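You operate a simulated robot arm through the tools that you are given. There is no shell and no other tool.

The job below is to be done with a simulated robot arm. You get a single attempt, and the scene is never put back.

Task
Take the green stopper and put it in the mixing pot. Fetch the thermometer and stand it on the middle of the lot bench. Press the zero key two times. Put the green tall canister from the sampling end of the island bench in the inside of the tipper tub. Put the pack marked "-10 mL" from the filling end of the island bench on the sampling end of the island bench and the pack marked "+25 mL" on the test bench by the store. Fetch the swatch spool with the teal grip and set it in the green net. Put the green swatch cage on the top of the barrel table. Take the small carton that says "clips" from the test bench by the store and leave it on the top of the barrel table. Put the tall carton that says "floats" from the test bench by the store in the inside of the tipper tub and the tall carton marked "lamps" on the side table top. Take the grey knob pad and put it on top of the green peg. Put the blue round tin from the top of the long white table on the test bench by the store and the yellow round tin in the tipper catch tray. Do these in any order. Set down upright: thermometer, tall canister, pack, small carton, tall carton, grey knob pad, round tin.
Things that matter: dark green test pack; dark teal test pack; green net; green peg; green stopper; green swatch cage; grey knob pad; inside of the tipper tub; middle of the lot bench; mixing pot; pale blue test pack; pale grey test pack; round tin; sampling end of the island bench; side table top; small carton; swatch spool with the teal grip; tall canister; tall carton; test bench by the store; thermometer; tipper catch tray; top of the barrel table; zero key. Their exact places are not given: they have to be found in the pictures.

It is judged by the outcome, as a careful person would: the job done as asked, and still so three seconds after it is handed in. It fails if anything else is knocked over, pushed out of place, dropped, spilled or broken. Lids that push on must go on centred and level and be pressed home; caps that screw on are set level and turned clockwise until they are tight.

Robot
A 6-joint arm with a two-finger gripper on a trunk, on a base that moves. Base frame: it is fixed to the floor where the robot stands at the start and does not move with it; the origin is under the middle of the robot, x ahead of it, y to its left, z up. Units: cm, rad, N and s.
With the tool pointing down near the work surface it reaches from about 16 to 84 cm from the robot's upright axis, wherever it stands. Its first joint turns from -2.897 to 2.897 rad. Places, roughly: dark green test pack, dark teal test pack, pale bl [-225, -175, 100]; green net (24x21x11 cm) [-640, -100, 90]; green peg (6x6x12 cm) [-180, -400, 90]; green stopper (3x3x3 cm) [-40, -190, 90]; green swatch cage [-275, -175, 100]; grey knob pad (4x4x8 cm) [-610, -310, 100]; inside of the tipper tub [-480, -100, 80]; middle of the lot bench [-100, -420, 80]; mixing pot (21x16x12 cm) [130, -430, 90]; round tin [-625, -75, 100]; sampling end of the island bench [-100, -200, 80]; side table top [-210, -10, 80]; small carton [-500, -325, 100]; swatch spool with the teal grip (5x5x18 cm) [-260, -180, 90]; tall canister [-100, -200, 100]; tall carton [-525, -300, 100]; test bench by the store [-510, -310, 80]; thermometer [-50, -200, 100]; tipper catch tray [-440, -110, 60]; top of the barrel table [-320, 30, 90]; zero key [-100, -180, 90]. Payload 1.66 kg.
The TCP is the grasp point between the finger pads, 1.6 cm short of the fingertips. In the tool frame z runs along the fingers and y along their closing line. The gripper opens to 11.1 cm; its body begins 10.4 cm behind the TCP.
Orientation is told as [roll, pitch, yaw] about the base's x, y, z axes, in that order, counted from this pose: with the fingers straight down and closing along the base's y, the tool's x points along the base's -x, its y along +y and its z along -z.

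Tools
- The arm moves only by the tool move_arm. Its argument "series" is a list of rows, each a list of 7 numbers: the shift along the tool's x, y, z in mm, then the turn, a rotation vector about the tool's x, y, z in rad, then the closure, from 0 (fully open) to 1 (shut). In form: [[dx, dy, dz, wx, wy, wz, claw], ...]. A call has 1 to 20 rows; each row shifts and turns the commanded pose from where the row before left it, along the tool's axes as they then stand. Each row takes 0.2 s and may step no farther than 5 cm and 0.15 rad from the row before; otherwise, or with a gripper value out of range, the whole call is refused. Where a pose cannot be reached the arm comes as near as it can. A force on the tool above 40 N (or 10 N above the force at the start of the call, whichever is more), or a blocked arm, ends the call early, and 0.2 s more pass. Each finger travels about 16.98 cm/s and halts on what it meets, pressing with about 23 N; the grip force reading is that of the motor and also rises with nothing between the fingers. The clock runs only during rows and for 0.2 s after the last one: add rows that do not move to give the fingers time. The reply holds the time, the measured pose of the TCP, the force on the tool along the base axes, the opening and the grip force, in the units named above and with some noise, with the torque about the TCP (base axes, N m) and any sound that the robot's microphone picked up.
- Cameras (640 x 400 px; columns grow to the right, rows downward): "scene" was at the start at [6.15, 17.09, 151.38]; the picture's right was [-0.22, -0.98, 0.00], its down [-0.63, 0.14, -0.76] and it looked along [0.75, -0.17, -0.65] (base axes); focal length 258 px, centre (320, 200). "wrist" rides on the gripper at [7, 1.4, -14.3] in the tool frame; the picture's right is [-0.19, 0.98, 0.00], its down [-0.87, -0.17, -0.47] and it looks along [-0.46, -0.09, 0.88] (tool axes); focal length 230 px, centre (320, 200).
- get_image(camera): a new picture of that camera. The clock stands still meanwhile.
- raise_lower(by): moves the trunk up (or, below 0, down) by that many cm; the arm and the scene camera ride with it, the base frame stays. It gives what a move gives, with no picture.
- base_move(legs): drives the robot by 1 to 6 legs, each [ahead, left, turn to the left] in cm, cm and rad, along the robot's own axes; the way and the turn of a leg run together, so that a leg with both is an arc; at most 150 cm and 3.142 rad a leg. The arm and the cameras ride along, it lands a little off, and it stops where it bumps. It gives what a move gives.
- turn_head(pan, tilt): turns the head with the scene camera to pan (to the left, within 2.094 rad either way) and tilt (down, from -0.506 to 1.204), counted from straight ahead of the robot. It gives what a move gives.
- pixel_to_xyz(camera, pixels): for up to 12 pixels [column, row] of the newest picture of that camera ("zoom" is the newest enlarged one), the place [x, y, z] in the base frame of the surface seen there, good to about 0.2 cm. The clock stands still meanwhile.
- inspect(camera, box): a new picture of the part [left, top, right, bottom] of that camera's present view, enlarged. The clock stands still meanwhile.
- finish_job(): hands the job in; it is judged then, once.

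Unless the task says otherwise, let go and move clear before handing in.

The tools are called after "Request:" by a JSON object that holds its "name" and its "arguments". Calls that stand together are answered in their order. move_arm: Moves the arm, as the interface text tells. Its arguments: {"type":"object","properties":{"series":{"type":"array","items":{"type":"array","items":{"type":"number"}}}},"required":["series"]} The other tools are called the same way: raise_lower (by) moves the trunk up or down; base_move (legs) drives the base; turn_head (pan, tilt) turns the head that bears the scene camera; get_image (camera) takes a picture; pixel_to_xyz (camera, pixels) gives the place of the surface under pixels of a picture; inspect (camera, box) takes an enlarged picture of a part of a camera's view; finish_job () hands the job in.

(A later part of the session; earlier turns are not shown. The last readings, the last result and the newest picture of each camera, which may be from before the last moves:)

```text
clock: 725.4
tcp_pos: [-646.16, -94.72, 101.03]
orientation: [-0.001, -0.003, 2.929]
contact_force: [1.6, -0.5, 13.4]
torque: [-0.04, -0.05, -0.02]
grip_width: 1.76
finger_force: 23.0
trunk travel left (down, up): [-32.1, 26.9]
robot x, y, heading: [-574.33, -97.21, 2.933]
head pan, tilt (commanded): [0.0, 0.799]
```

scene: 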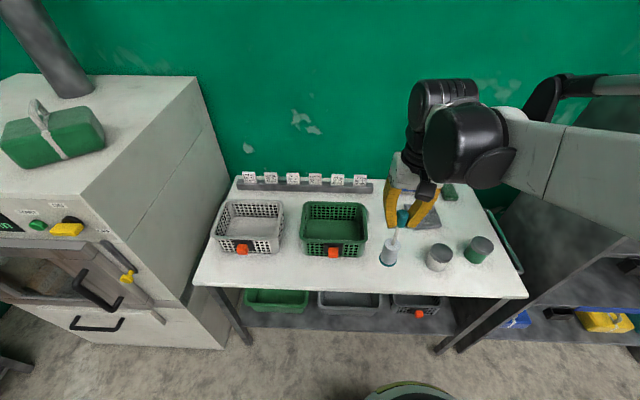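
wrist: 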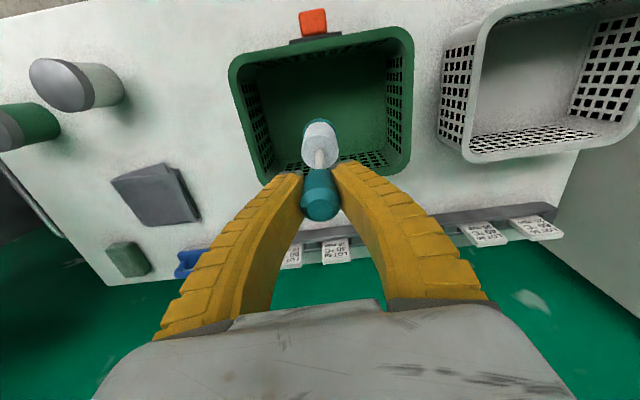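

It is standing on the net floor. I'll open modestly and rise.

Request:
{"name": "move_arm", "arguments": {"series": [[0, 0, -1, 0, 0, 0, 1], [0, 0, 0, 0, 0, 0, 0.8], [0, 0, 0, 0, 0, 0, 0.65], [0, 0, 0, 0, 0, 0, 0.65], [0, 0, -20, 0, 0, 0, 0.65], [0, 0, -40, 0, 0, 0, 0.65], [0, 0, -45, 0, 0, 0, 0.65], [0, 0, -45, 0, 0, 0, 0.65], [0, 0, -45, 0, 0, 0, 0.65], [0, 0, -45, 0, 0, 0, 0.65]]}}

Request:
{"name": "get_image", "arguments": {"camera": "wrist"}}

Request:
{"name": "inspect", "arguments": {"camera": "scene", "box": [260, 140, 420, 280]}}

```text
clock: 727.6
tcp_pos: [-645.92, -94.42, 124.98]
orientation: [-0.002, -0.001, 2.928]
contact_force: [-0.4, -0.4, 0.1]
torque: [0.03, 0.04, 0.01]
grip_width: 4.11
finger_force: 1.6
trunk travel left (down, up): [-32.1, 26.9]
robot x, y, heading: [-574.21, -96.68, 2.934]
head pan, tilt (commanded): [0.0, 0.799]
```

```text
taken
```

wrist: 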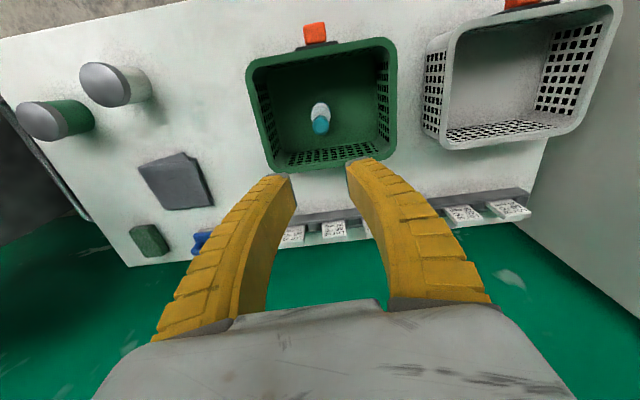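

```text
2.86 times, centred on (340, 210) of scene
```

zoom: 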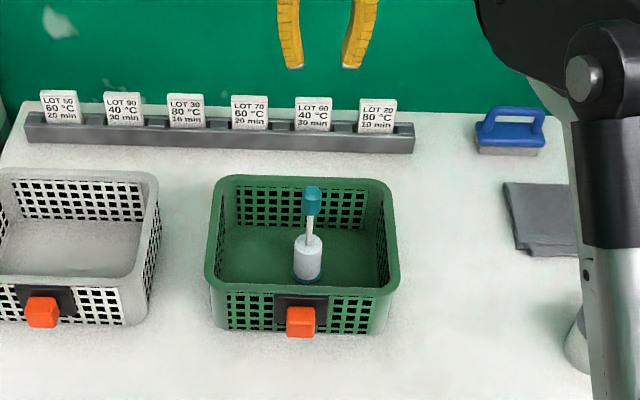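

The teal spool stands in the green net. Next the grey knob pad near (-610,-310): I'll retract, back off and face the store shelf.

Request:
{"name": "move_arm", "arguments": {"series": [[40, 0, 0, 0, 0, 0, 0.5], [40, 0, 0, 0, 0, 0, 0.5], [40, 0, 0, 0, 0, 0, 0.5], [40, 0, 0, 0, 0, 0, 0.5], [40, 0, 0, 0, 0, 0, 0.5], [40, 0, 0, 0, 0, 0, 0.5], [40, 0, 0, 0, 0, 0, 0.5], [30, 0, 0, 0, 0, 0, 0.5]]}}

Request:
{"name": "base_move", "arguments": {"legs": [[-25, 60, 0], [0, 0, 1.55]]}}

Request:
{"name": "turn_head", "arguments": {"pan": 0.0, "tilt": 0.5}}

Request:
{"name": "get_image", "arguments": {"camera": "scene"}}

```text
clock: 729.4
tcp_pos: [-615.61, -101.06, 124.95]
orientation: [-0.001, -0.002, 2.929]
contact_force: [-0.1, 0.4, -0.1]
torque: [-0.01, 0.04, 0.01]
grip_width: 5.76
finger_force: 1.5
trunk travel left (down, up): [-32.1, 26.9]
robot x, y, heading: [-574.42, -96.73, 2.933]
head pan, tilt (commanded): [0.0, 0.799]
```

```text
clock: 736.8
tcp_pos: [-559.71, -202.07, 125.0]
orientation: [-0.002, -0.001, -1.819]
contact_force: [0.1, 0.4, -0.2]
torque: [0.0, -0.05, 0.0]
grip_width: 5.74
finger_force: 1.5
trunk travel left (down, up): [-32.1, 26.9]
robot x, y, heading: [-562.51, -160.68, -1.815]
head pan, tilt (commanded): [0.0, 0.799]
```

```text
clock: 737.6
tcp_pos: [-559.71, -202.14, 125.0]
orientation: [-0.003, -0.002, -1.819]
contact_force: [0.6, -0.7, -0.4]
torque: [-0.03, -0.02, 0.0]
grip_width: 5.78
finger_force: 1.3
trunk travel left (down, up): [-32.1, 26.9]
robot x, y, heading: [-562.5, -160.51, -1.815]
head pan, tilt (commanded): [0.0, 0.499]
```

```text
taken
```

scene: 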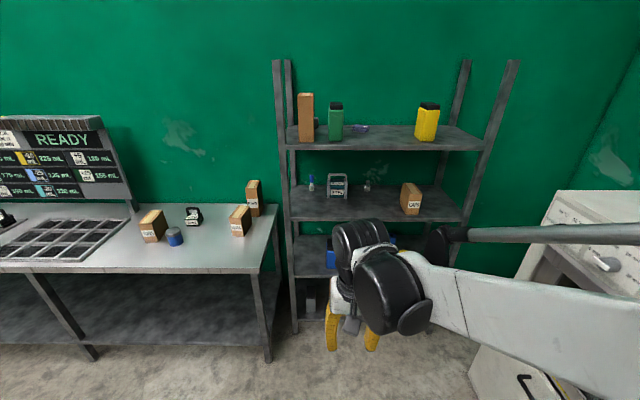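

On the store rack's middle shelf I see small items at (310,182), (337,185) and (368,182). I'll enlarge them.

Request:
{"name": "inspect", "arguments": {"camera": "scene", "box": [280, 80, 480, 260]}}

Request:
{"name": "pixel_to_xyz", "arguments": {"camera": "scene", "pixels": [[368, 186], [368, 180], [310, 185], [337, 190], [412, 200], [300, 145], [440, 145], [375, 215], [300, 215], [455, 215], [296, 330], [480, 330]]}}

```text
2.22 times, centred on (380, 170) of scene
```

zoom: 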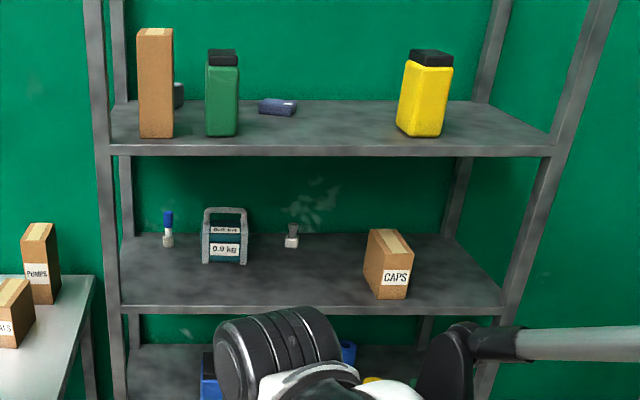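

```text
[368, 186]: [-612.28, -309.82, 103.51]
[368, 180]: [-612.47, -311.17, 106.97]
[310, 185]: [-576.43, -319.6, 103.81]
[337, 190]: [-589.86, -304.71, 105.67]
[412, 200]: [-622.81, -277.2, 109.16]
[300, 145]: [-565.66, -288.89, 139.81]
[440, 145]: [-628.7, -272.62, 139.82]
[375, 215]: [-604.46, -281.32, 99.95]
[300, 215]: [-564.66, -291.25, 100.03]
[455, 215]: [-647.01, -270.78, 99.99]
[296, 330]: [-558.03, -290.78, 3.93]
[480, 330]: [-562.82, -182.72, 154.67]
```

The grey knob pad is at (-612,-310.5) on the middle shelf (z=100, shelf above at ~138), so I must reach in nearly horizontally. I'll measure the surroundings: CAPS carton, the 0.9 kg pack, the upper shelf underside and the oven corner.

Request:
{"name": "inspect", "arguments": {"camera": "scene", "box": [320, 150, 430, 230]}}

Request:
{"name": "pixel_to_xyz", "arguments": {"camera": "scene", "pixels": [[400, 190], [404, 212], [419, 212], [345, 195], [347, 178], [328, 195], [370, 150], [370, 145], [560, 195], [478, 365], [548, 225], [520, 310]]}}

```text
5.00 times, centred on (375, 190) of scene
```

zoom: 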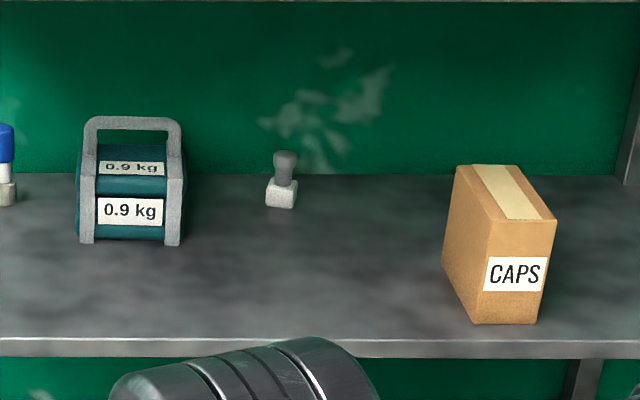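

```text
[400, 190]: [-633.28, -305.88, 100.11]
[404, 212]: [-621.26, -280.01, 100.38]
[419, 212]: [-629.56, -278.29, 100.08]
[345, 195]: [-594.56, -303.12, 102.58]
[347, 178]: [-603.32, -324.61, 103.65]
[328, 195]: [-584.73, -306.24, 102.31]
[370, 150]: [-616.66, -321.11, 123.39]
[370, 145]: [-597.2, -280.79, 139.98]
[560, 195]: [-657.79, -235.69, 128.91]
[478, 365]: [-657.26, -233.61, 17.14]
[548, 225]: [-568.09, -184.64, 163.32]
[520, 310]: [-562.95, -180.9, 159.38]
```

Request:
{"name": "pixel_to_xyz", "arguments": {"camera": "zoom", "pixels": [[285, 155], [285, 170], [282, 190], [268, 195], [296, 195], [282, 206], [452, 240], [445, 265], [485, 320], [460, 170], [178, 240], [320, 345]]}}

```text
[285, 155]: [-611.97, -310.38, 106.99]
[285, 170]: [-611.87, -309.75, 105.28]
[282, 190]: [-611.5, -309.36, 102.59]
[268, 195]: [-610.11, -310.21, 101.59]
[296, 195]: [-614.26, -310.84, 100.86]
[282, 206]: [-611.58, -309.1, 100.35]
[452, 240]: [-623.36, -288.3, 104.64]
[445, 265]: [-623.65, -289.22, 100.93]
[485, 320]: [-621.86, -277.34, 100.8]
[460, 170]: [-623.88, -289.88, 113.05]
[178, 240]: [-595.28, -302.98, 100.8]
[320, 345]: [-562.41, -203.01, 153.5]
```

The pad is at (-612.1,-311.1): 4 cm base (z 100–104) with a knob (104–108), flanked by free space. I'll pose the arm reaching forward with the tool pitched up to 27° below horizontal while still in the open, then drive in.

Request:
{"name": "move_arm", "arguments": {"series": [[-40, -16, 0, 0, 0, 0, 0.4], [-40, -16, 0, 0, 0, 0, 0.4], [-40, -16, 0, 0, 0, 0, 0.4], [-40, -16, 0, 0, 0, 0, 0.4], [-40, -16, 0, 0, 0, 0, 0.4], [-40, -16, 0, 0, 0, 0, 0.4], [-40, -16, 0, 0, 0, 0, 0.4], [-40, -16, 0, 0, 0, 0, 0.4], [0, 0, 0, 0, -0.1375, 0, 0.4], [0, 0, 0, 0, -0.1375, 0, 0.4], [0, 0, 0, 0, -0.1375, 0, 0.4], [0, 0, 0, 0, -0.1375, 0, 0.4], [0, 0, 0, 0, -0.1375, 0, 0.4], [0, 0, 0, 0, -0.1375, 0, 0.4], [0, 0, 0, 0, -0.1375, 0, 0.4], [0, 0, 0, 0, -0.1375, 0, 0.4], [0, 0, 0, 0, 0, 0, 0.4]]}}

Request:
{"name": "get_image", "arguments": {"camera": "scene"}}

Request:
{"name": "get_image", "arguments": {"camera": "wrist"}}

```text
clock: 741.2
tcp_pos: [-580.02, -229.99, 124.97]
orientation: [-0.006, -1.103, -1.815]
contact_force: [-0.2, 0.8, 0.6]
torque: [-0.04, 0.03, -0.02]
grip_width: 6.82
finger_force: 1.3
trunk travel left (down, up): [-32.1, 26.9]
robot x, y, heading: [-562.26, -160.79, -1.814]
head pan, tilt (commanded): [0.0, 0.499]
```

```text
taken
```

scene: 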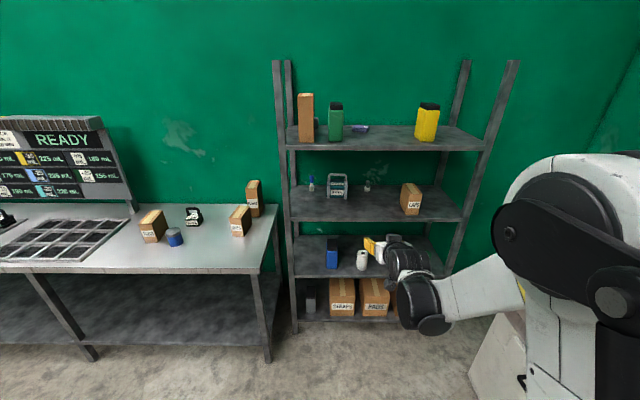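

```text
taken
```

wrist: 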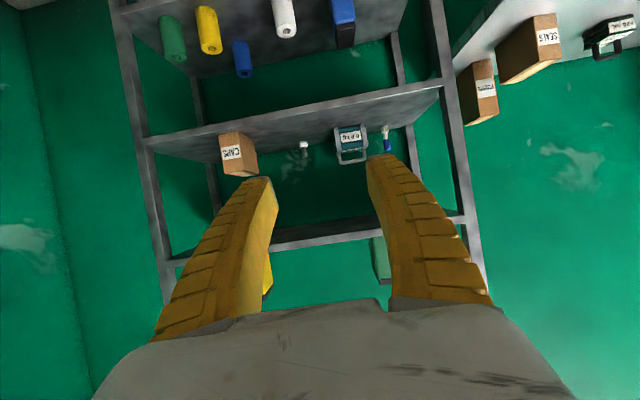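

The tool is now pitched forward as intended; the pad is visible at wrist (303,148). I'll drive to a spot with the fingers ~8 cm short of the shelf, then lower to knob height.

Request:
{"name": "base_move", "arguments": {"legs": [[46, -11, 0]]}}

Request:
{"name": "move_arm", "arguments": {"series": [[37.9, 0, 19.2, 0, 0, 0, 0.4], [37.9, 0, 19.2, 0, 0, 0, 0.4], [37.9, 0, 19.2, 0, 0, 0, 0.4], [37.9, 0, 19.2, 0, 0, 0, 0.4], [0, 0, 0, 0, 0, 0, 0.4]]}}

Request:
{"name": "get_image", "arguments": {"camera": "scene"}}

Request:
{"name": "get_image", "arguments": {"camera": "wrist"}}

```text
clock: 744.0
tcp_pos: [-601.74, -271.68, 124.94]
orientation: [-0.006, -1.103, -1.816]
contact_force: [0.2, -0.6, 0.0]
torque: [0.01, 0.03, 0.05]
grip_width: 6.79
finger_force: 0.6
trunk travel left (down, up): [-32.1, 26.9]
robot x, y, heading: [-583.9, -202.48, -1.815]
head pan, tilt (commanded): [0.0, 0.499]
```

```text
clock: 745.2
tcp_pos: [-602.26, -273.61, 109.35]
orientation: [-0.006, -1.101, -1.815]
contact_force: [0.1, -0.3, -0.3]
torque: [0.02, 0.04, 0.04]
grip_width: 6.84
finger_force: 1.2
out of reach, approached as far as the arm can: row 4
trunk travel left (down, up): [-32.1, 26.9]
robot x, y, heading: [-584.48, -202.25, -1.807]
head pan, tilt (commanded): [0.0, 0.499]
```

```text
taken
```

scene: 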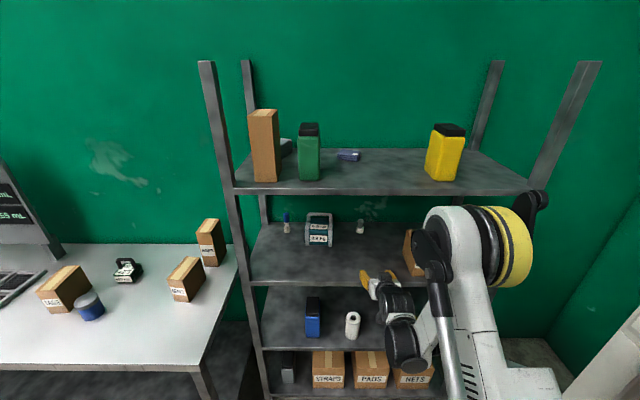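

```text
taken
```

wrist: 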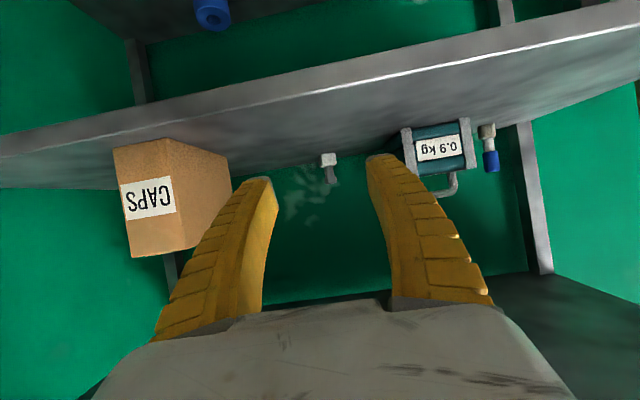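

The arm needs a lower trunk for this height, and I must be sure the elbow clears the upper shelf. I'll measure points on my own arm.

Request:
{"name": "pixel_to_xyz", "arguments": {"camera": "scene", "pixels": [[440, 215], [475, 212], [512, 250], [430, 250], [440, 290], [420, 330], [385, 310], [400, 345], [530, 200], [470, 300], [375, 285], [490, 180]]}}

```text
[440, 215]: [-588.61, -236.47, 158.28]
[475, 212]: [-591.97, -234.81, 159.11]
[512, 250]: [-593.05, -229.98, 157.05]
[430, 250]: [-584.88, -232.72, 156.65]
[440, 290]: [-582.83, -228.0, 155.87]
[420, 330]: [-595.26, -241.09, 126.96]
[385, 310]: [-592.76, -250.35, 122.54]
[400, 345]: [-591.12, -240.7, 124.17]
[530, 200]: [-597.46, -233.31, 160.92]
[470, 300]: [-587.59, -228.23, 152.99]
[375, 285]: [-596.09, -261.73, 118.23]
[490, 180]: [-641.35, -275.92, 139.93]
```

The elbow (z≈158, ~36–46 cm ahead of me) would hit the upper shelf if I drove all the way in, so I'll stop with the shelf edge ~64 cm ahead and extend the arm the rest. First I drive 15 cm.

Request:
{"name": "base_move", "arguments": {"legs": [[15, 0, 0]]}}

Request:
{"name": "get_image", "arguments": {"camera": "wrist"}}

Request:
{"name": "get_image", "arguments": {"camera": "scene"}}

```text
clock: 746.6
tcp_pos: [-605.97, -288.18, 109.12]
orientation: [-0.006, -1.097, -1.816]
contact_force: [-0.3, 0.1, -0.2]
torque: [0.03, 0.01, -0.02]
grip_width: 6.82
finger_force: 1.0
trunk travel left (down, up): [-32.1, 26.9]
robot x, y, heading: [-587.45, -217.14, -1.819]
head pan, tilt (commanded): [0.0, 0.499]
```

```text
taken
```

wrist: 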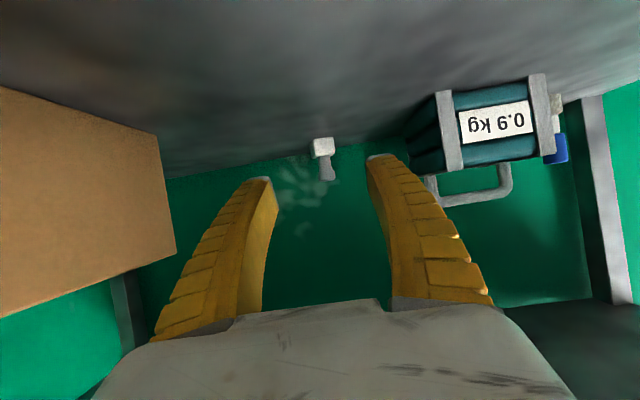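

```text
taken
```

scene: 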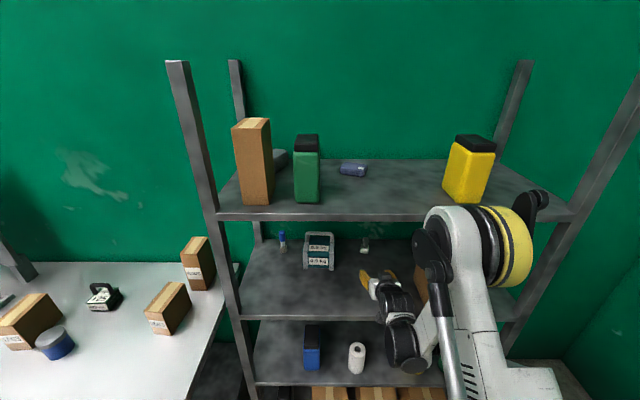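

The pad is straight ahead at wrist (325,155). I'll re-measure it from this close view.

Request:
{"name": "inspect", "arguments": {"camera": "wrist", "box": [280, 110, 370, 210]}}

Request:
{"name": "pixel_to_xyz", "arguments": {"camera": "wrist", "pixels": [[322, 145], [326, 165], [327, 174], [314, 148], [331, 144], [323, 153]]}}

```text
4.00 times, centred on (325, 160) of wrist
```

zoom: 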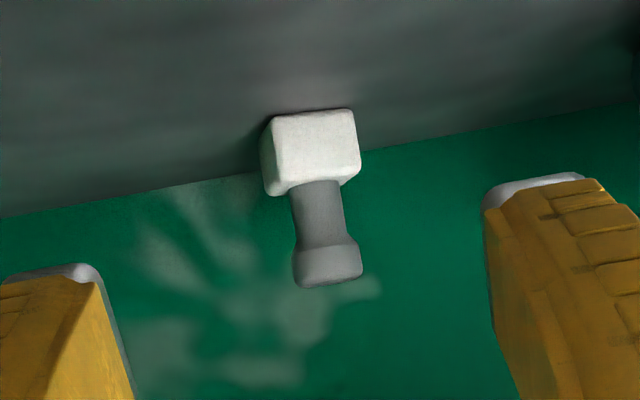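

```text
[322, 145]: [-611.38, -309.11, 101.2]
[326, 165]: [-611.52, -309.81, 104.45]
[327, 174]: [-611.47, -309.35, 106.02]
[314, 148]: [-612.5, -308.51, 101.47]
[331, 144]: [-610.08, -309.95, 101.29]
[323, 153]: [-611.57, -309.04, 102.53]
```

The pad has a square base and a flared knob (head z≈105.8–107.6) centred near (-611.8,-310.6). I'll extend the arm 15 cm toward it and check reach and clearances.

Request:
{"name": "move_arm", "arguments": {"series": [[-12.7, -0.4, 35.7, 0, 0, 0, 0.45], [-12.7, -0.4, 35.7, 0, 0, 0, 0.45], [-12.7, -0.4, 35.7, 0, 0, 0, 0.45], [-12.7, -0.4, 35.7, 0, 0, 0, 0.45], [0, 0, 0, 0, 0, 0, 0.45]]}}

Request:
{"name": "get_image", "arguments": {"camera": "wrist"}}

Request:
{"name": "get_image", "arguments": {"camera": "scene"}}

```text
clock: 747.8
tcp_pos: [-609.8, -302.63, 107.49]
orientation: [-0.005, -1.099, -1.814]
contact_force: [0.1, 0.5, -0.4]
torque: [0.01, -0.01, 0.01]
grip_width: 6.28
finger_force: 1.6
trunk travel left (down, up): [-32.1, 26.9]
robot x, y, heading: [-587.8, -216.84, -1.815]
head pan, tilt (commanded): [0.0, 0.499]
```

```text
taken
```

wrist: 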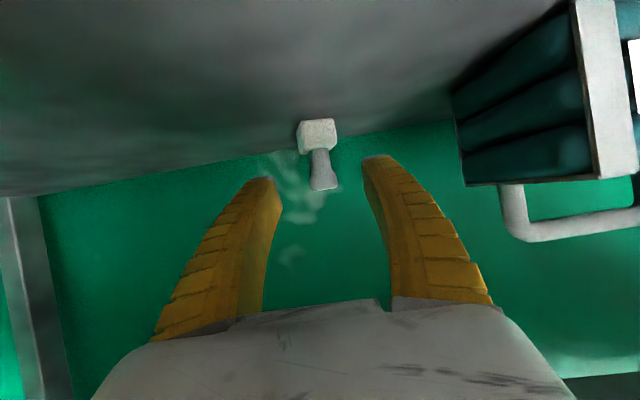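

```text
taken
```

scene: 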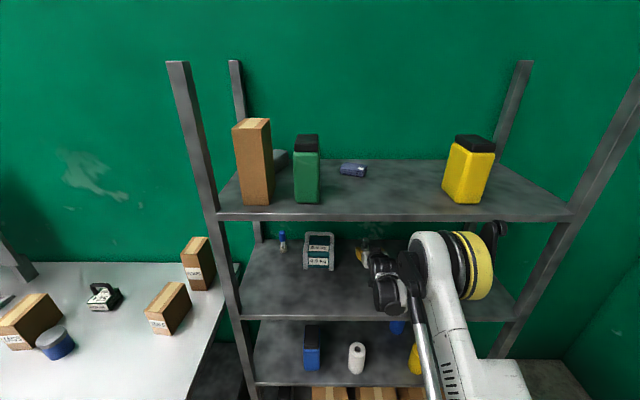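

Good approach; 8 cm to go. I'll check that the elbow is clear of the upper shelf edge.

Request:
{"name": "pixel_to_xyz", "arguments": {"camera": "scene", "pixels": [[440, 235], [470, 235], [490, 260], [425, 260], [385, 262], [500, 228], [450, 217], [390, 300]]}}

Request:
{"name": "pixel_to_xyz", "arguments": {"camera": "wrist", "pixels": [[324, 183], [318, 160], [316, 135], [305, 140], [330, 135], [313, 185], [335, 184]]}}

```text
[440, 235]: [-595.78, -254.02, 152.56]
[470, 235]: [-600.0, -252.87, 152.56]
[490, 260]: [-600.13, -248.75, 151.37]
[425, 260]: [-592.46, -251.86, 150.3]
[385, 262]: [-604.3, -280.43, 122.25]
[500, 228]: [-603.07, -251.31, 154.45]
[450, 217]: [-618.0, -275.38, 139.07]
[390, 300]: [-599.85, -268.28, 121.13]
```

```text
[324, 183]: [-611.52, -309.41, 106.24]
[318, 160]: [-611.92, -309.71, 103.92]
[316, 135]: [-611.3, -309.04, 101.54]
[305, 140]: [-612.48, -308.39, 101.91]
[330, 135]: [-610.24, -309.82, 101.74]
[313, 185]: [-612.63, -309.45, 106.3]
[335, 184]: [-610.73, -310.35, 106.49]
```

The elbow stays ~12 cm short of the shelf edge. I'll go the last 8 cm onto the knob.

Request:
{"name": "move_arm", "arguments": {"series": [[-7.9, 0.5, 26.4, 0, 0, 0, 0.5], [-7.9, 0.5, 26.4, 0, 0, 0, 0.5], [-7.9, 0.5, 26.4, 0, 0, 0, 0.5], [0, 0, 0, 0, 0, 0, 0.5]]}}

Request:
{"name": "get_image", "arguments": {"camera": "wrist"}}

Request:
{"name": "inspect", "arguments": {"camera": "scene", "box": [300, 190, 500, 320]}}

```text
clock: 748.8
tcp_pos: [-611.5, -310.66, 105.93]
orientation: [-0.005, -1.1, -1.814]
contact_force: [-1.2, 0.8, 0.5]
torque: [-0.01, -0.01, 0.02]
grip_width: 5.74
finger_force: 1.4
trunk travel left (down, up): [-32.1, 26.9]
robot x, y, heading: [-587.53, -216.93, -1.819]
head pan, tilt (commanded): [0.0, 0.499]
```

```text
taken
```

wrist: 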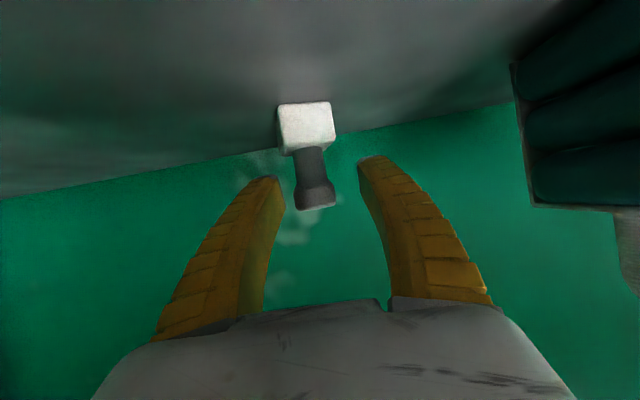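

```text
3.08 times, centred on (400, 255) of scene
```

zoom: 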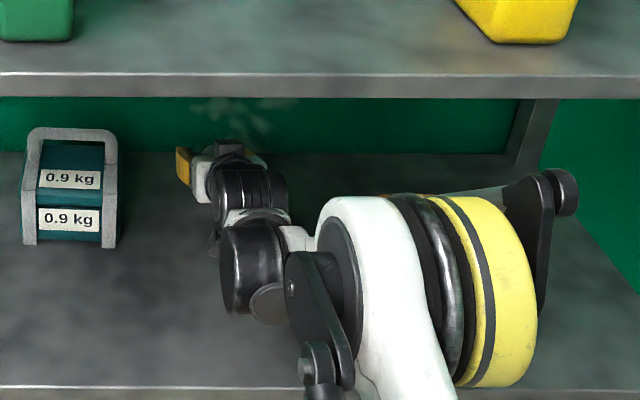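

The knob head is between the pads (315,190). I'll close and read the grip.

Request:
{"name": "move_arm", "arguments": {"series": [[0, -3, 0, 0, 0, 0, 0.6], [0, 0, 0, 0, 0, 0, 0.8], [0, 0, 0, 0, 0, 0, 1], [0, 0, 0, 0, 0, 0, 1], [0, 0, 0, 0, 0, 0, 1]]}}

Request:
{"name": "get_image", "arguments": {"camera": "wrist"}}

```text
clock: 750.0
tcp_pos: [-611.78, -310.47, 105.99]
orientation: [-0.006, -1.1, -1.815]
contact_force: [0.5, -0.5, 2.8]
torque: [-0.14, -0.01, 0.0]
grip_width: 2.32
finger_force: 23.9
trunk travel left (down, up): [-32.1, 26.9]
robot x, y, heading: [-587.57, -217.04, -1.811]
head pan, tilt (commanded): [0.0, 0.499]
```

```text
taken
```

wrist: 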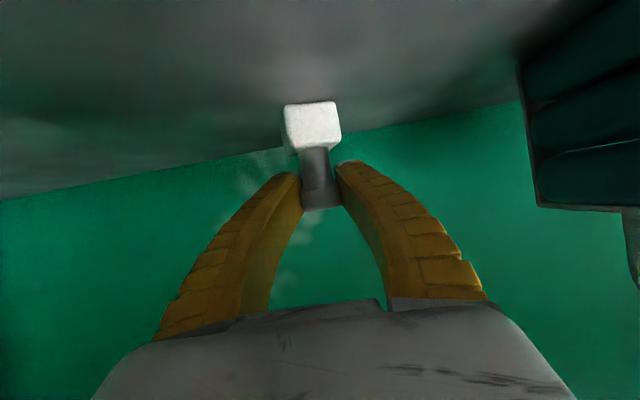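

Gripped (2.3 cm). I'll lift 3 cm off the shelf, then draw straight back out.

Request:
{"name": "move_arm", "arguments": {"series": [[-13.4, 0, -6.9, 0, 0, 0, 1], [-13.4, 0, -6.9, 0, 0, 0, 1], [0, 0, 0, 0, 0, 0, 1], [18.2, 0, -35.6, 0, 0, 0, 1], [18.2, 0, -35.6, 0, 0, 0, 1], [18.2, 0, -35.6, 0, 0, 0, 1], [18.2, 0, -35.6, 0, 0, 0, 1], [0, 0, 0, 0, 0, 0, 1]]}}

Request:
{"name": "get_image", "arguments": {"camera": "wrist"}}

Request:
{"name": "get_image", "arguments": {"camera": "scene"}}

```text
clock: 751.8
tcp_pos: [-607.85, -295.1, 108.93]
orientation: [-0.005, -1.1, -1.816]
contact_force: [-0.6, 0.0, -1.1]
torque: [-0.02, 0.01, -0.01]
grip_width: 2.27
finger_force: 23.1
trunk travel left (down, up): [-32.1, 26.9]
robot x, y, heading: [-587.81, -216.63, -1.815]
head pan, tilt (commanded): [0.0, 0.499]
```

```text
taken
```

wrist: 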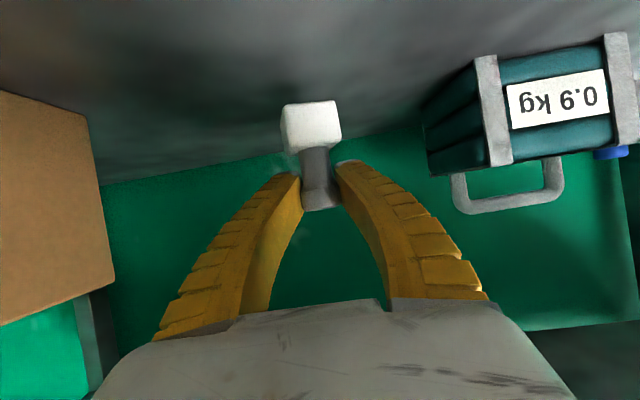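

```text
taken
```

scene: 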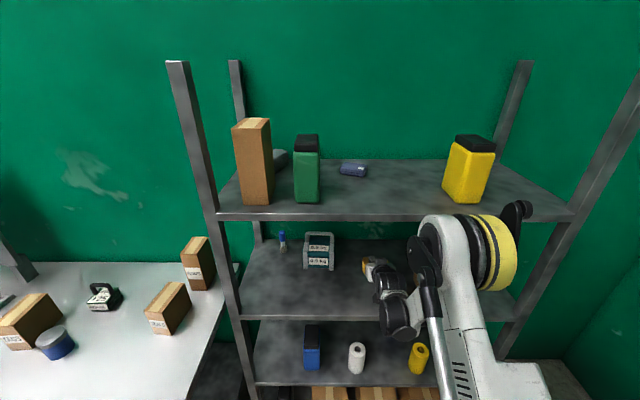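

The pad is held upright and out over the shelf edge. I'll back the base away 40 cm, then lift and draw the arm in keeping the same pitch.

Request:
{"name": "base_move", "arguments": {"legs": [[-40, 0, 0]]}}

Request:
{"name": "move_arm", "arguments": {"series": [[-35.6, 0, -18.2, 0, 0, 0, 1], [-35.6, 0, -18.2, 0, 0, 0, 1], [-35.6, 0, -18.2, 0, 0, 0, 1], [-35.6, 0, -18.2, 0, 0, 0, 1], [18, 0, -35.2, 0, 0, 0, 1], [18, 0, -35.2, 0, 0, 0, 1], [18, 0, -35.2, 0, 0, 0, 1], [0, 0, 0, 0, 0, 0, 1]]}}

Request:
{"name": "get_image", "arguments": {"camera": "wrist"}}

```text
clock: 754.3
tcp_pos: [-598.59, -255.8, 108.94]
orientation: [-0.004, -1.101, -1.826]
contact_force: [0.3, -0.1, -0.5]
torque: [0.01, 0.01, 0.01]
grip_width: 2.23
finger_force: 22.7
trunk travel left (down, up): [-32.1, 26.9]
robot x, y, heading: [-577.54, -177.86, -1.825]
head pan, tilt (commanded): [0.0, 0.499]
```

```text
clock: 756.1
tcp_pos: [-595.7, -244.28, 124.92]
orientation: [-0.005, -1.099, -1.826]
contact_force: [0.2, -0.4, -0.3]
torque: [-0.01, -0.02, 0.01]
grip_width: 2.23
finger_force: 23.5
trunk travel left (down, up): [-32.1, 26.9]
robot x, y, heading: [-577.5, -177.84, -1.822]
head pan, tilt (commanded): [0.0, 0.499]
```

```text
taken
```

wrist: 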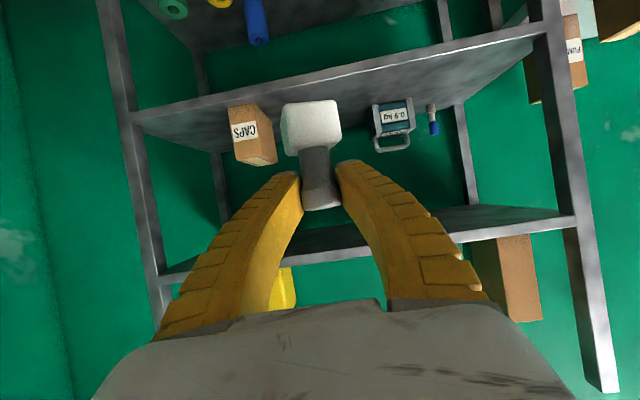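

I'll turn to face along the aisle and drive toward the lot bench with the pad held level.

Request:
{"name": "base_move", "arguments": {"legs": [[0, 0, 1.47], [150, 0, 0], [140, 0, 0]]}}

Request:
{"name": "turn_head", "arguments": {"pan": -0.5, "tilt": 0.6}}

Request:
{"name": "get_image", "arguments": {"camera": "scene"}}

```text
clock: 773.9
tcp_pos: [-233.12, -287.14, 124.94]
orientation: [-0.005, -1.1, -0.29]
contact_force: [0.3, -0.6, -0.6]
torque: [0.02, -0.02, -0.01]
grip_width: 2.25
finger_force: 23.3
trunk travel left (down, up): [-32.1, 26.9]
robot x, y, heading: [-298.87, -267.21, -0.292]
head pan, tilt (commanded): [0.0, 0.499]
```

```text
clock: 774.8
tcp_pos: [-233.19, -287.25, 124.99]
orientation: [-0.006, -1.1, -0.291]
contact_force: [-0.5, -0.1, -0.3]
torque: [0.0, 0.0, 0.02]
grip_width: 2.27
finger_force: 22.8
trunk travel left (down, up): [-32.1, 26.9]
robot x, y, heading: [-299.08, -266.83, -0.292]
head pan, tilt (commanded): [-0.499, 0.6]
```

```text
taken
```

scene: 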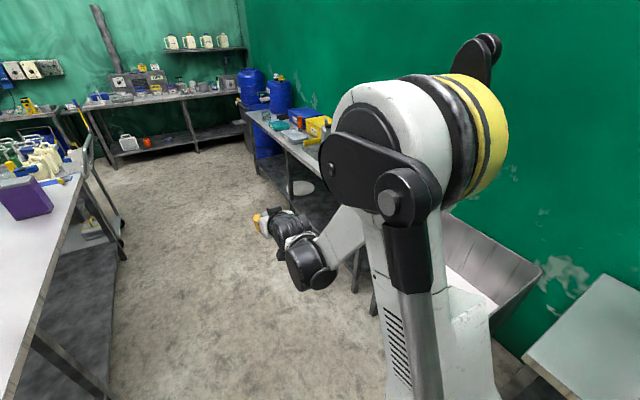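

I'll continue to a spot in front of the lot bench's right half and turn to face it.

Request:
{"name": "base_move", "arguments": {"legs": [[128, 8, 0], [0, 0, -1.53]]}}

Request:
{"name": "turn_head", "arguments": {"pan": 0.1, "tilt": 0.75}}

Request:
{"name": "get_image", "arguments": {"camera": "scene"}}

Request:
{"name": "get_image", "arguments": {"camera": "wrist"}}

```text
clock: 784.9
tcp_pos: [-191.51, -363.86, 125.1]
orientation: [-0.005, -1.099, -1.818]
contact_force: [-0.9, -0.1, -0.7]
torque: [0.02, 0.01, 0.02]
grip_width: 2.31
finger_force: 23.1
trunk travel left (down, up): [-32.1, 26.9]
robot x, y, heading: [-174.33, -296.97, -1.817]
head pan, tilt (commanded): [-0.499, 0.6]
```

```text
clock: 785.9
tcp_pos: [-191.52, -363.84, 125.12]
orientation: [-0.005, -1.099, -1.816]
contact_force: [-0.1, -0.2, -0.8]
torque: [0.04, -0.03, 0.0]
grip_width: 2.27
finger_force: 23.5
trunk travel left (down, up): [-32.1, 26.9]
robot x, y, heading: [-174.7, -297.4, -1.818]
head pan, tilt (commanded): [0.099, 0.75]
```

```text
taken
```

scene: 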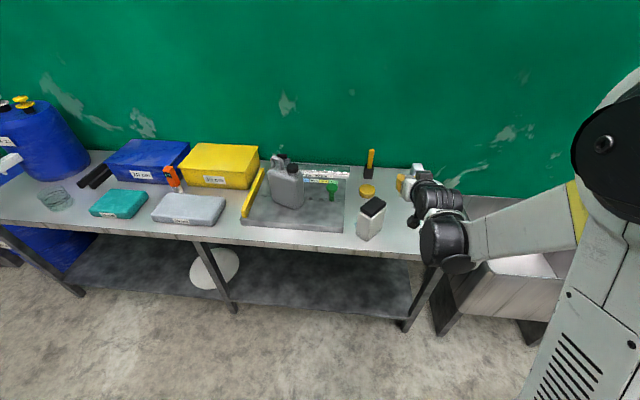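

```text
taken
```

wrist: 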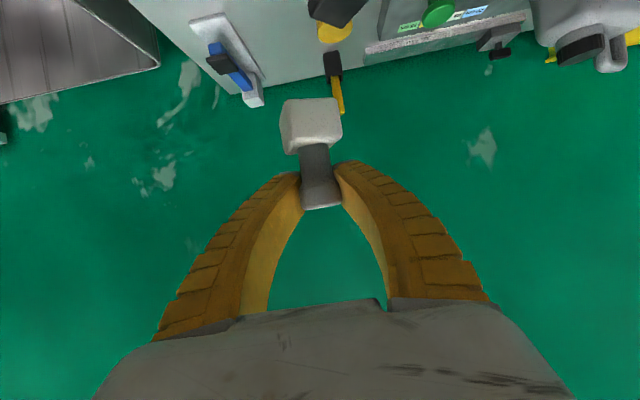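

The thermometer still stands well at left (172,180). The green peg is at (332,190) on the grey plate. I'll enlarge and measure it.

Request:
{"name": "inspect", "arguments": {"camera": "scene", "box": [260, 140, 400, 250]}}

```text
3.64 times, centred on (330, 195) of scene
```

zoom: 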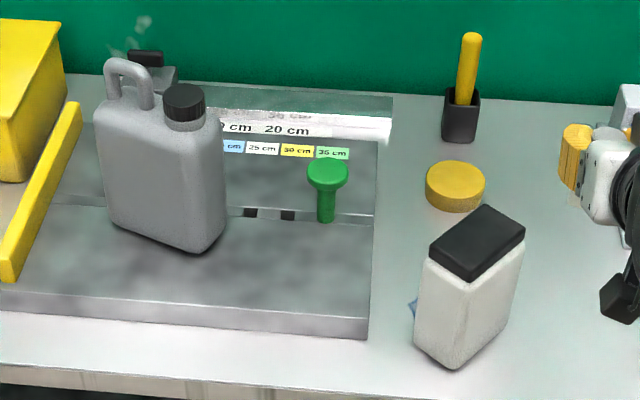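

Request:
{"name": "pixel_to_xyz", "arguments": {"camera": "zoom", "pixels": [[327, 168], [310, 172], [345, 172], [327, 160], [327, 182], [326, 205], [326, 220], [465, 230], [185, 92], [215, 230], [470, 45], [300, 240]]}}

```text
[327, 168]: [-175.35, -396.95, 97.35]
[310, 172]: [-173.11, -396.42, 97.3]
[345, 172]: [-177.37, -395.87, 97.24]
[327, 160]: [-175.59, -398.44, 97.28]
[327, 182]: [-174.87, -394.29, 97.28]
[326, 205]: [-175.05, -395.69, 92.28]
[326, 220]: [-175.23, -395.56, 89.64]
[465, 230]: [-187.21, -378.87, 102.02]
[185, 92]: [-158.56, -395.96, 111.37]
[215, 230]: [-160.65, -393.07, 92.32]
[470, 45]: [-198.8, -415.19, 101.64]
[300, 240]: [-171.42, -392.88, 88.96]
```

Peg head centre (-175.2,-396.5), top 97.3; the canister and white bottle leave a corridor along my heading. I'll shift the base so the pad lines up straight ahead of the peg.

Request:
{"name": "base_move", "arguments": {"legs": [[12, 24, 0]]}}

Request:
{"name": "turn_head", "arguments": {"pan": -0.05, "tilt": 0.8}}

Request:
{"name": "get_image", "arguments": {"camera": "scene"}}

Request:
{"name": "get_image", "arguments": {"camera": "wrist"}}

```text
clock: 787.8
tcp_pos: [-170.48, -381.49, 125.01]
orientation: [-0.007, -1.101, -1.813]
contact_force: [-0.2, 0.0, -0.3]
torque: [0.04, 0.03, -0.03]
grip_width: 2.28
finger_force: 22.6
trunk travel left (down, up): [-32.1, 26.9]
robot x, y, heading: [-153.31, -315.07, -1.813]
head pan, tilt (commanded): [0.099, 0.75]
```

```text
clock: 788.5
tcp_pos: [-170.52, -381.36, 125.18]
orientation: [-0.004, -1.099, -1.813]
contact_force: [-0.8, 0.0, -0.1]
torque: [-0.01, 0.0, -0.01]
grip_width: 2.26
finger_force: 23.3
trunk travel left (down, up): [-32.1, 26.9]
robot x, y, heading: [-153.57, -314.56, -1.808]
head pan, tilt (commanded): [-0.051, 0.799]
```

```text
taken
```

scene: 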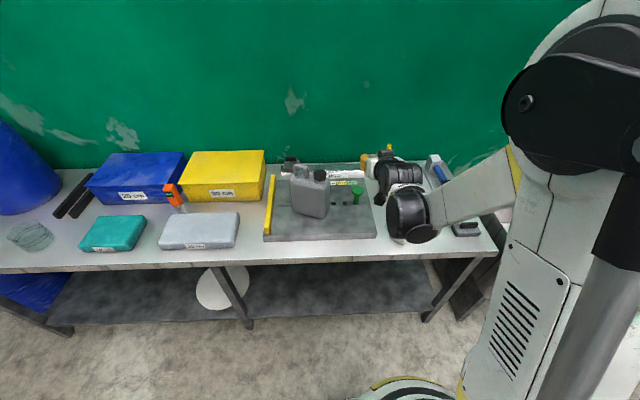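

```text
taken
```

wrist: 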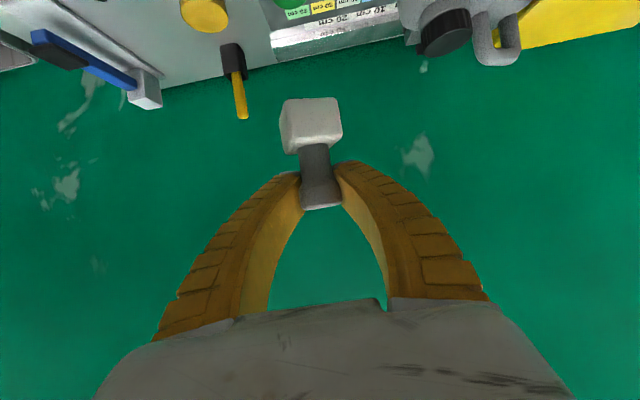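

The pad's axis is vertical as computed. I'll re-measure the peg head from this nearer view.

Request:
{"name": "inspect", "arguments": {"camera": "scene", "box": [320, 160, 400, 240]}}

```text
5.00 times, centred on (360, 200) of scene
```

zoom: 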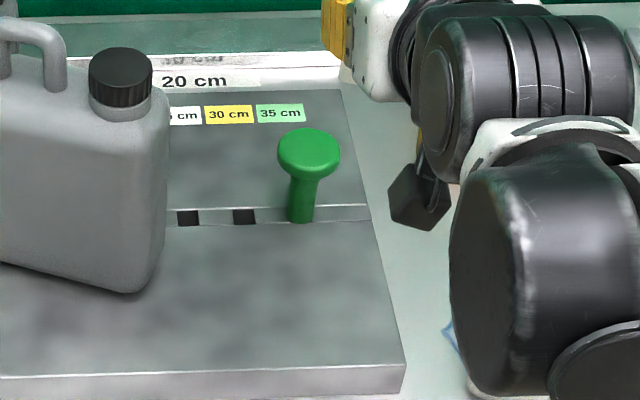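

Request:
{"name": "pixel_to_xyz", "arguments": {"camera": "zoom", "pixels": [[309, 150], [281, 150], [336, 150], [309, 131], [309, 170], [302, 200], [308, 140], [290, 162], [330, 162], [160, 200]]}}

```text
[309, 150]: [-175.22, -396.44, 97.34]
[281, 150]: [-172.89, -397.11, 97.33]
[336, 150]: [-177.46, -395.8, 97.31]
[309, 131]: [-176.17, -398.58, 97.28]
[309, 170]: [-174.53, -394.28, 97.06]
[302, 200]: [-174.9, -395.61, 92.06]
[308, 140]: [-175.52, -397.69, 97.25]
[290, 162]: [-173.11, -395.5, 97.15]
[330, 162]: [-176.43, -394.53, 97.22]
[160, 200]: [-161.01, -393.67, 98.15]
```

Peg centre confirmed (-175.2,-396.5). I'll measure the held pad itself in the wrist view to know its exact offset from the TCP.

Request:
{"name": "inspect", "arguments": {"camera": "wrist", "box": [260, 80, 380, 220]}}

Request:
{"name": "pixel_to_xyz", "arguments": {"camera": "wrist", "pixels": [[288, 108], [332, 100], [340, 135], [290, 150], [310, 125], [320, 160], [322, 185], [308, 200], [336, 198], [283, 130], [310, 101]]}}

```text
2.86 times, centred on (320, 150) of wrist
```

zoom: 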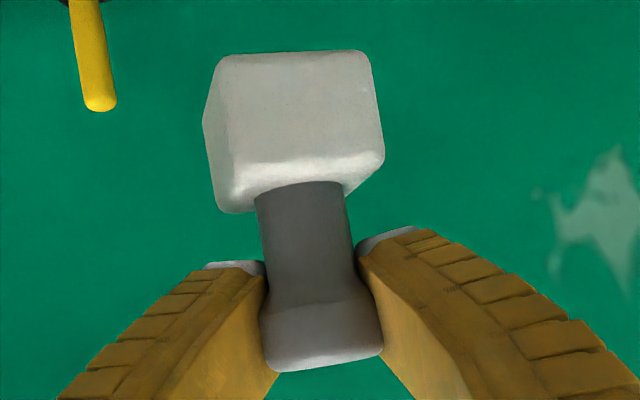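

```text
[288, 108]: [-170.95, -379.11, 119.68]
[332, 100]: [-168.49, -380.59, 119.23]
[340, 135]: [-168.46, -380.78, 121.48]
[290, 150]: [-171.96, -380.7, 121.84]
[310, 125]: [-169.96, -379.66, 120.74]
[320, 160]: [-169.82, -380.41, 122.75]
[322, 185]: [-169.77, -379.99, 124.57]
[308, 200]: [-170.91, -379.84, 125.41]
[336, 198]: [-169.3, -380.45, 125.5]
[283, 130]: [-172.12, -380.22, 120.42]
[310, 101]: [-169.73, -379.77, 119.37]
```

The pad's base centre is within 3 mm of the TCP line. I'll move it over the peg and down to about 2.5 cm above the head.

Request:
{"name": "move_arm", "arguments": {"series": [[-17.9, -1.7, 35, 0, 0, 0, 1], [-17.9, -1.7, 35, 0, 0, 0, 1], [-17.9, -1.7, 35, 0, 0, 0, 1], [-17.9, -1.7, 35, 0, 0, 0, 1], [37.9, 0, 19.3, 0, 0, 0, 1], [37.9, 0, 19.3, 0, 0, 0, 1], [37.9, 0, 19.3, 0, 0, 0, 1], [37.9, 0, 19.3, 0, 0, 0, 1], [0, 0, 0, 0, 0, 0, 1]]}}

Request:
{"name": "get_image", "arguments": {"camera": "wrist"}}

Request:
{"name": "inspect", "arguments": {"camera": "scene", "box": [300, 150, 420, 250]}}

```text
clock: 790.5
tcp_pos: [-175.04, -396.34, 108.21]
orientation: [-0.005, -1.099, -1.812]
contact_force: [0.5, 0.7, -0.4]
torque: [0.0, 0.01, 0.03]
grip_width: 2.25
finger_force: 22.7
trunk travel left (down, up): [-32.1, 26.9]
robot x, y, heading: [-153.69, -314.68, -1.815]
head pan, tilt (commanded): [-0.051, 0.799]
```

```text
taken
```

wrist: 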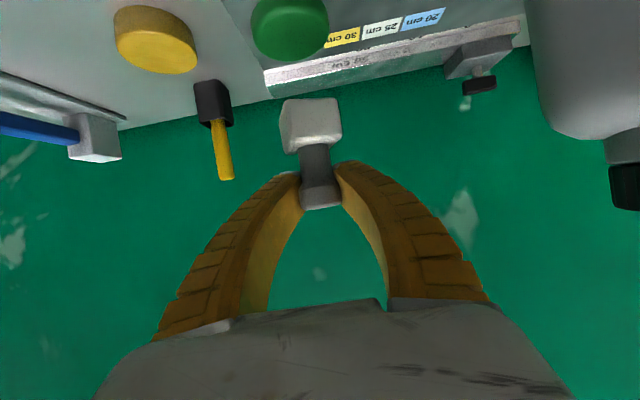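

```text
4.00 times, centred on (360, 200) of scene
```

zoom: 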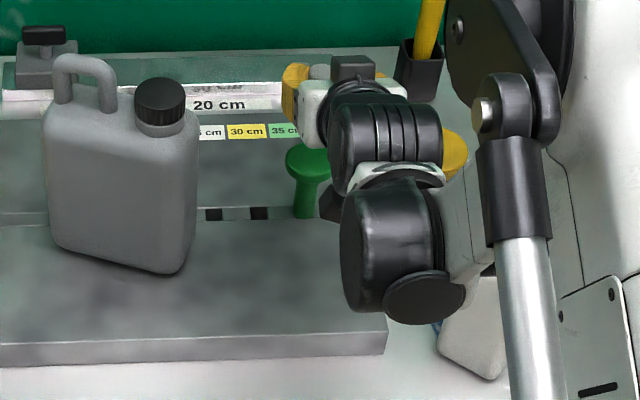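

I'll cross-check the peg head's position from the wrist camera, since it now shows at (290,28).

Request:
{"name": "pixel_to_xyz", "arguments": {"camera": "wrist", "pixels": [[290, 28], [256, 30], [324, 25], [290, 50], [290, 5], [310, 125], [288, 110], [332, 103], [283, 130], [340, 135]]}}

Request:
{"name": "get_image", "arguments": {"camera": "scene"}}

```text
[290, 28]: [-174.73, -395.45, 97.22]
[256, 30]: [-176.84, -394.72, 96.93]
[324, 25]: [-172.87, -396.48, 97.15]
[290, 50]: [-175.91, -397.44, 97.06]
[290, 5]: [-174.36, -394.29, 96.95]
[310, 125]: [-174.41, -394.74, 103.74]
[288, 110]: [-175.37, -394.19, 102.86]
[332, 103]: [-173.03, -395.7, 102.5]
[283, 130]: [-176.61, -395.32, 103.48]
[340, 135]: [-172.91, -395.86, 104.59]
```

```text
taken
```

scene: 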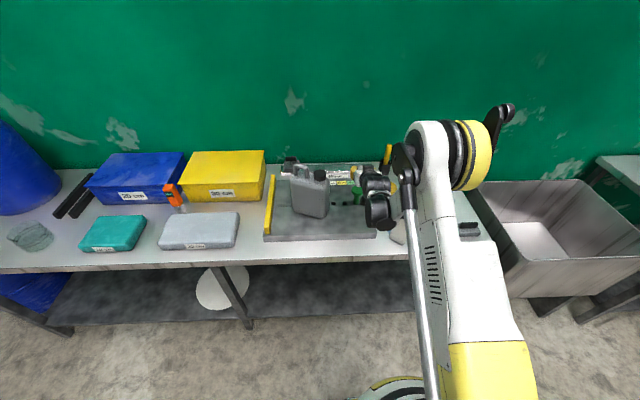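

Both views agree: pad base centre (-175.4,-396.3) over peg centre (-175.2,-396.4). I'll lower 4 cm, then creep down to contact.

Request:
{"name": "move_arm", "arguments": {"series": [[17.8, 0, 9.1, 0, 0, 0, 1], [17.8, 0, 9.1, 0, 0, 0, 1], [3.6, 0, 1.8, 0, 0, 0, 1], [0, 0, 0, 0, 0, 0, 1]]}}

Request:
{"name": "get_image", "arguments": {"camera": "wrist"}}

```text
clock: 791.5
tcp_pos: [-175.07, -396.55, 103.71]
orientation: [-0.005, -1.1, -1.812]
contact_force: [-0.1, 0.0, -0.5]
torque: [-0.02, 0.05, -0.02]
grip_width: 2.25
finger_force: 22.6
trunk travel left (down, up): [-32.1, 26.9]
robot x, y, heading: [-153.34, -314.78, -1.812]
head pan, tilt (commanded): [-0.051, 0.799]
```

```text
taken
```

wrist: 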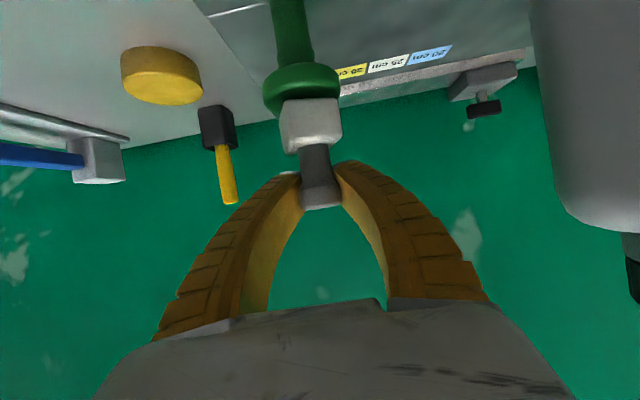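

The pad sits right over the peg head with ~4 mm to go. I'll creep down.

Request:
{"name": "move_arm", "arguments": {"series": [[1.8, 0, 0.9, 0, 0, 0, 1], [0.9, 0, 0.45, 0, 0, 0, 1], [0.9, 0, 0.45, 0, 0, 0, 1], [0, 0, 0, 0, 0, 0, 1]]}}

```text
clock: 792.5
tcp_pos: [-175.04, -396.5, 103.32]
orientation: [-0.006, -1.099, -1.812]
contact_force: [0.4, -0.2, -0.5]
torque: [-0.03, 0.0, -0.03]
grip_width: 2.27
finger_force: 23.2
trunk travel left (down, up): [-32.1, 26.9]
robot x, y, heading: [-153.81, -314.79, -1.816]
head pan, tilt (commanded): [-0.051, 0.799]
```

Request:
{"name": "move_arm", "arguments": {"series": [[0.9, 0, 0.45, 0, 0, 0, 1], [0.9, 0, 0.45, 0, 0, 0, 1], [0, 0, 0, 0, 0, 0, 1]]}}

```text
clock: 793.3
tcp_pos: [-175.11, -396.3, 103.16]
orientation: [-0.005, -1.102, -1.81]
contact_force: [0.4, -2.4, 9.8]
torque: [-0.09, -0.01, -0.04]
grip_width: 2.24
finger_force: 23.1
trunk travel left (down, up): [-32.1, 26.9]
robot x, y, heading: [-153.5, -315.11, -1.815]
head pan, tilt (commanded): [-0.051, 0.799]
```

Contact (+9.8 N): the pad sits on the peg. I'll relieve slightly, open, and withdraw straight back along the tool axis.

Request:
{"name": "move_arm", "arguments": {"series": [[-0.9, 0, -0.45, 0, 0, 0, 1], [0, 0, 0, 0, 0, 0, 0.8], [0, 0, 0, 0, 0, 0, 0.7], [0, 0, 0, 0, 0, 0, 0.6], [0, 0, 0, 0, 0, 0, 0.6]]}}

Request:
{"name": "get_image", "arguments": {"camera": "wrist"}}

```text
clock: 794.5
tcp_pos: [-175.07, -396.43, 103.19]
orientation: [-0.006, -1.1, -1.812]
contact_force: [1.1, -0.1, 0.7]
torque: [0.03, 0.0, 0.02]
grip_width: 4.69
finger_force: 1.5
trunk travel left (down, up): [-32.1, 26.9]
robot x, y, heading: [-153.26, -314.95, -1.81]
head pan, tilt (commanded): [-0.051, 0.799]
```

```text
taken
```

wrist: 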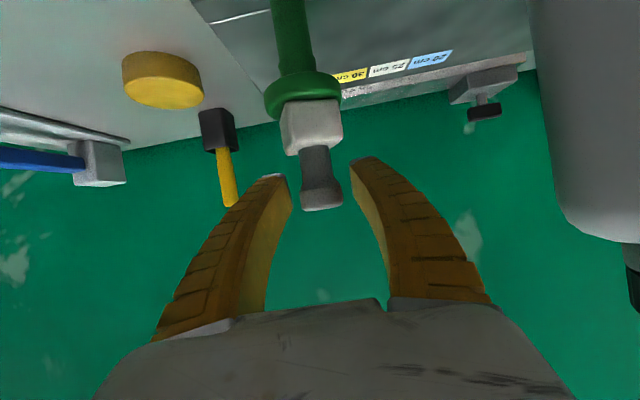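

The pad stays standing on the peg with both fingers clear. I'll withdraw.

Request:
{"name": "move_arm", "arguments": {"series": [[0, 0, -20, 0, 0, 0, 0.6], [0, 0, -30, 0, 0, 0, 0.6], [0, 0, -40, 0, 0, 0, 0.6], [0, 0, -45, 0, 0, 0, 0.6], [0, 0, -45, 0, 0, 0, 0.6], [-30, 0, -15, 0, 0, 0, 0.6], [-30, 0, -15, 0, 0, 0, 0.6], [0, 0, 0, 0, 0, 0, 0.6]]}}

Request:
{"name": "get_image", "arguments": {"camera": "wrist"}}

Request:
{"name": "inspect", "arguments": {"camera": "scene", "box": [300, 130, 420, 250]}}

```text
clock: 796.3
tcp_pos: [-171.68, -382.87, 119.78]
orientation: [-0.004, -1.101, -1.812]
contact_force: [-1.2, 0.1, 0.1]
torque: [-0.03, 0.05, 0.0]
grip_width: 4.68
finger_force: 1.6
out of reach, approached as far as the arm can: row 4, 5
trunk travel left (down, up): [-32.1, 26.9]
robot x, y, heading: [-153.58, -314.84, -1.81]
head pan, tilt (commanded): [-0.051, 0.799]
```

```text
taken
```

wrist: 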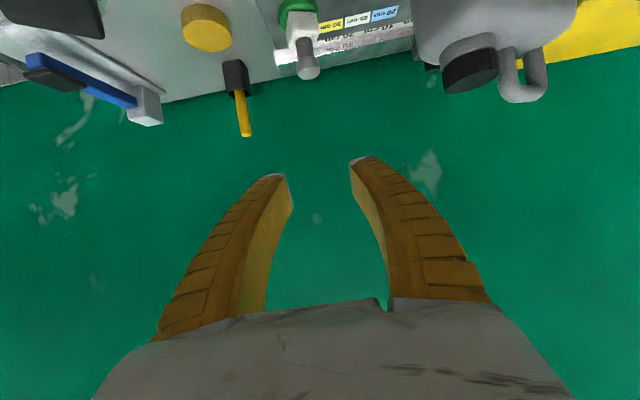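

```text
3.33 times, centred on (360, 190) of scene
```

zoom: 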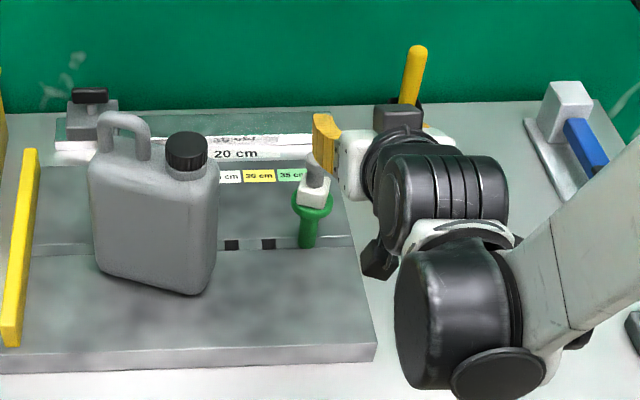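

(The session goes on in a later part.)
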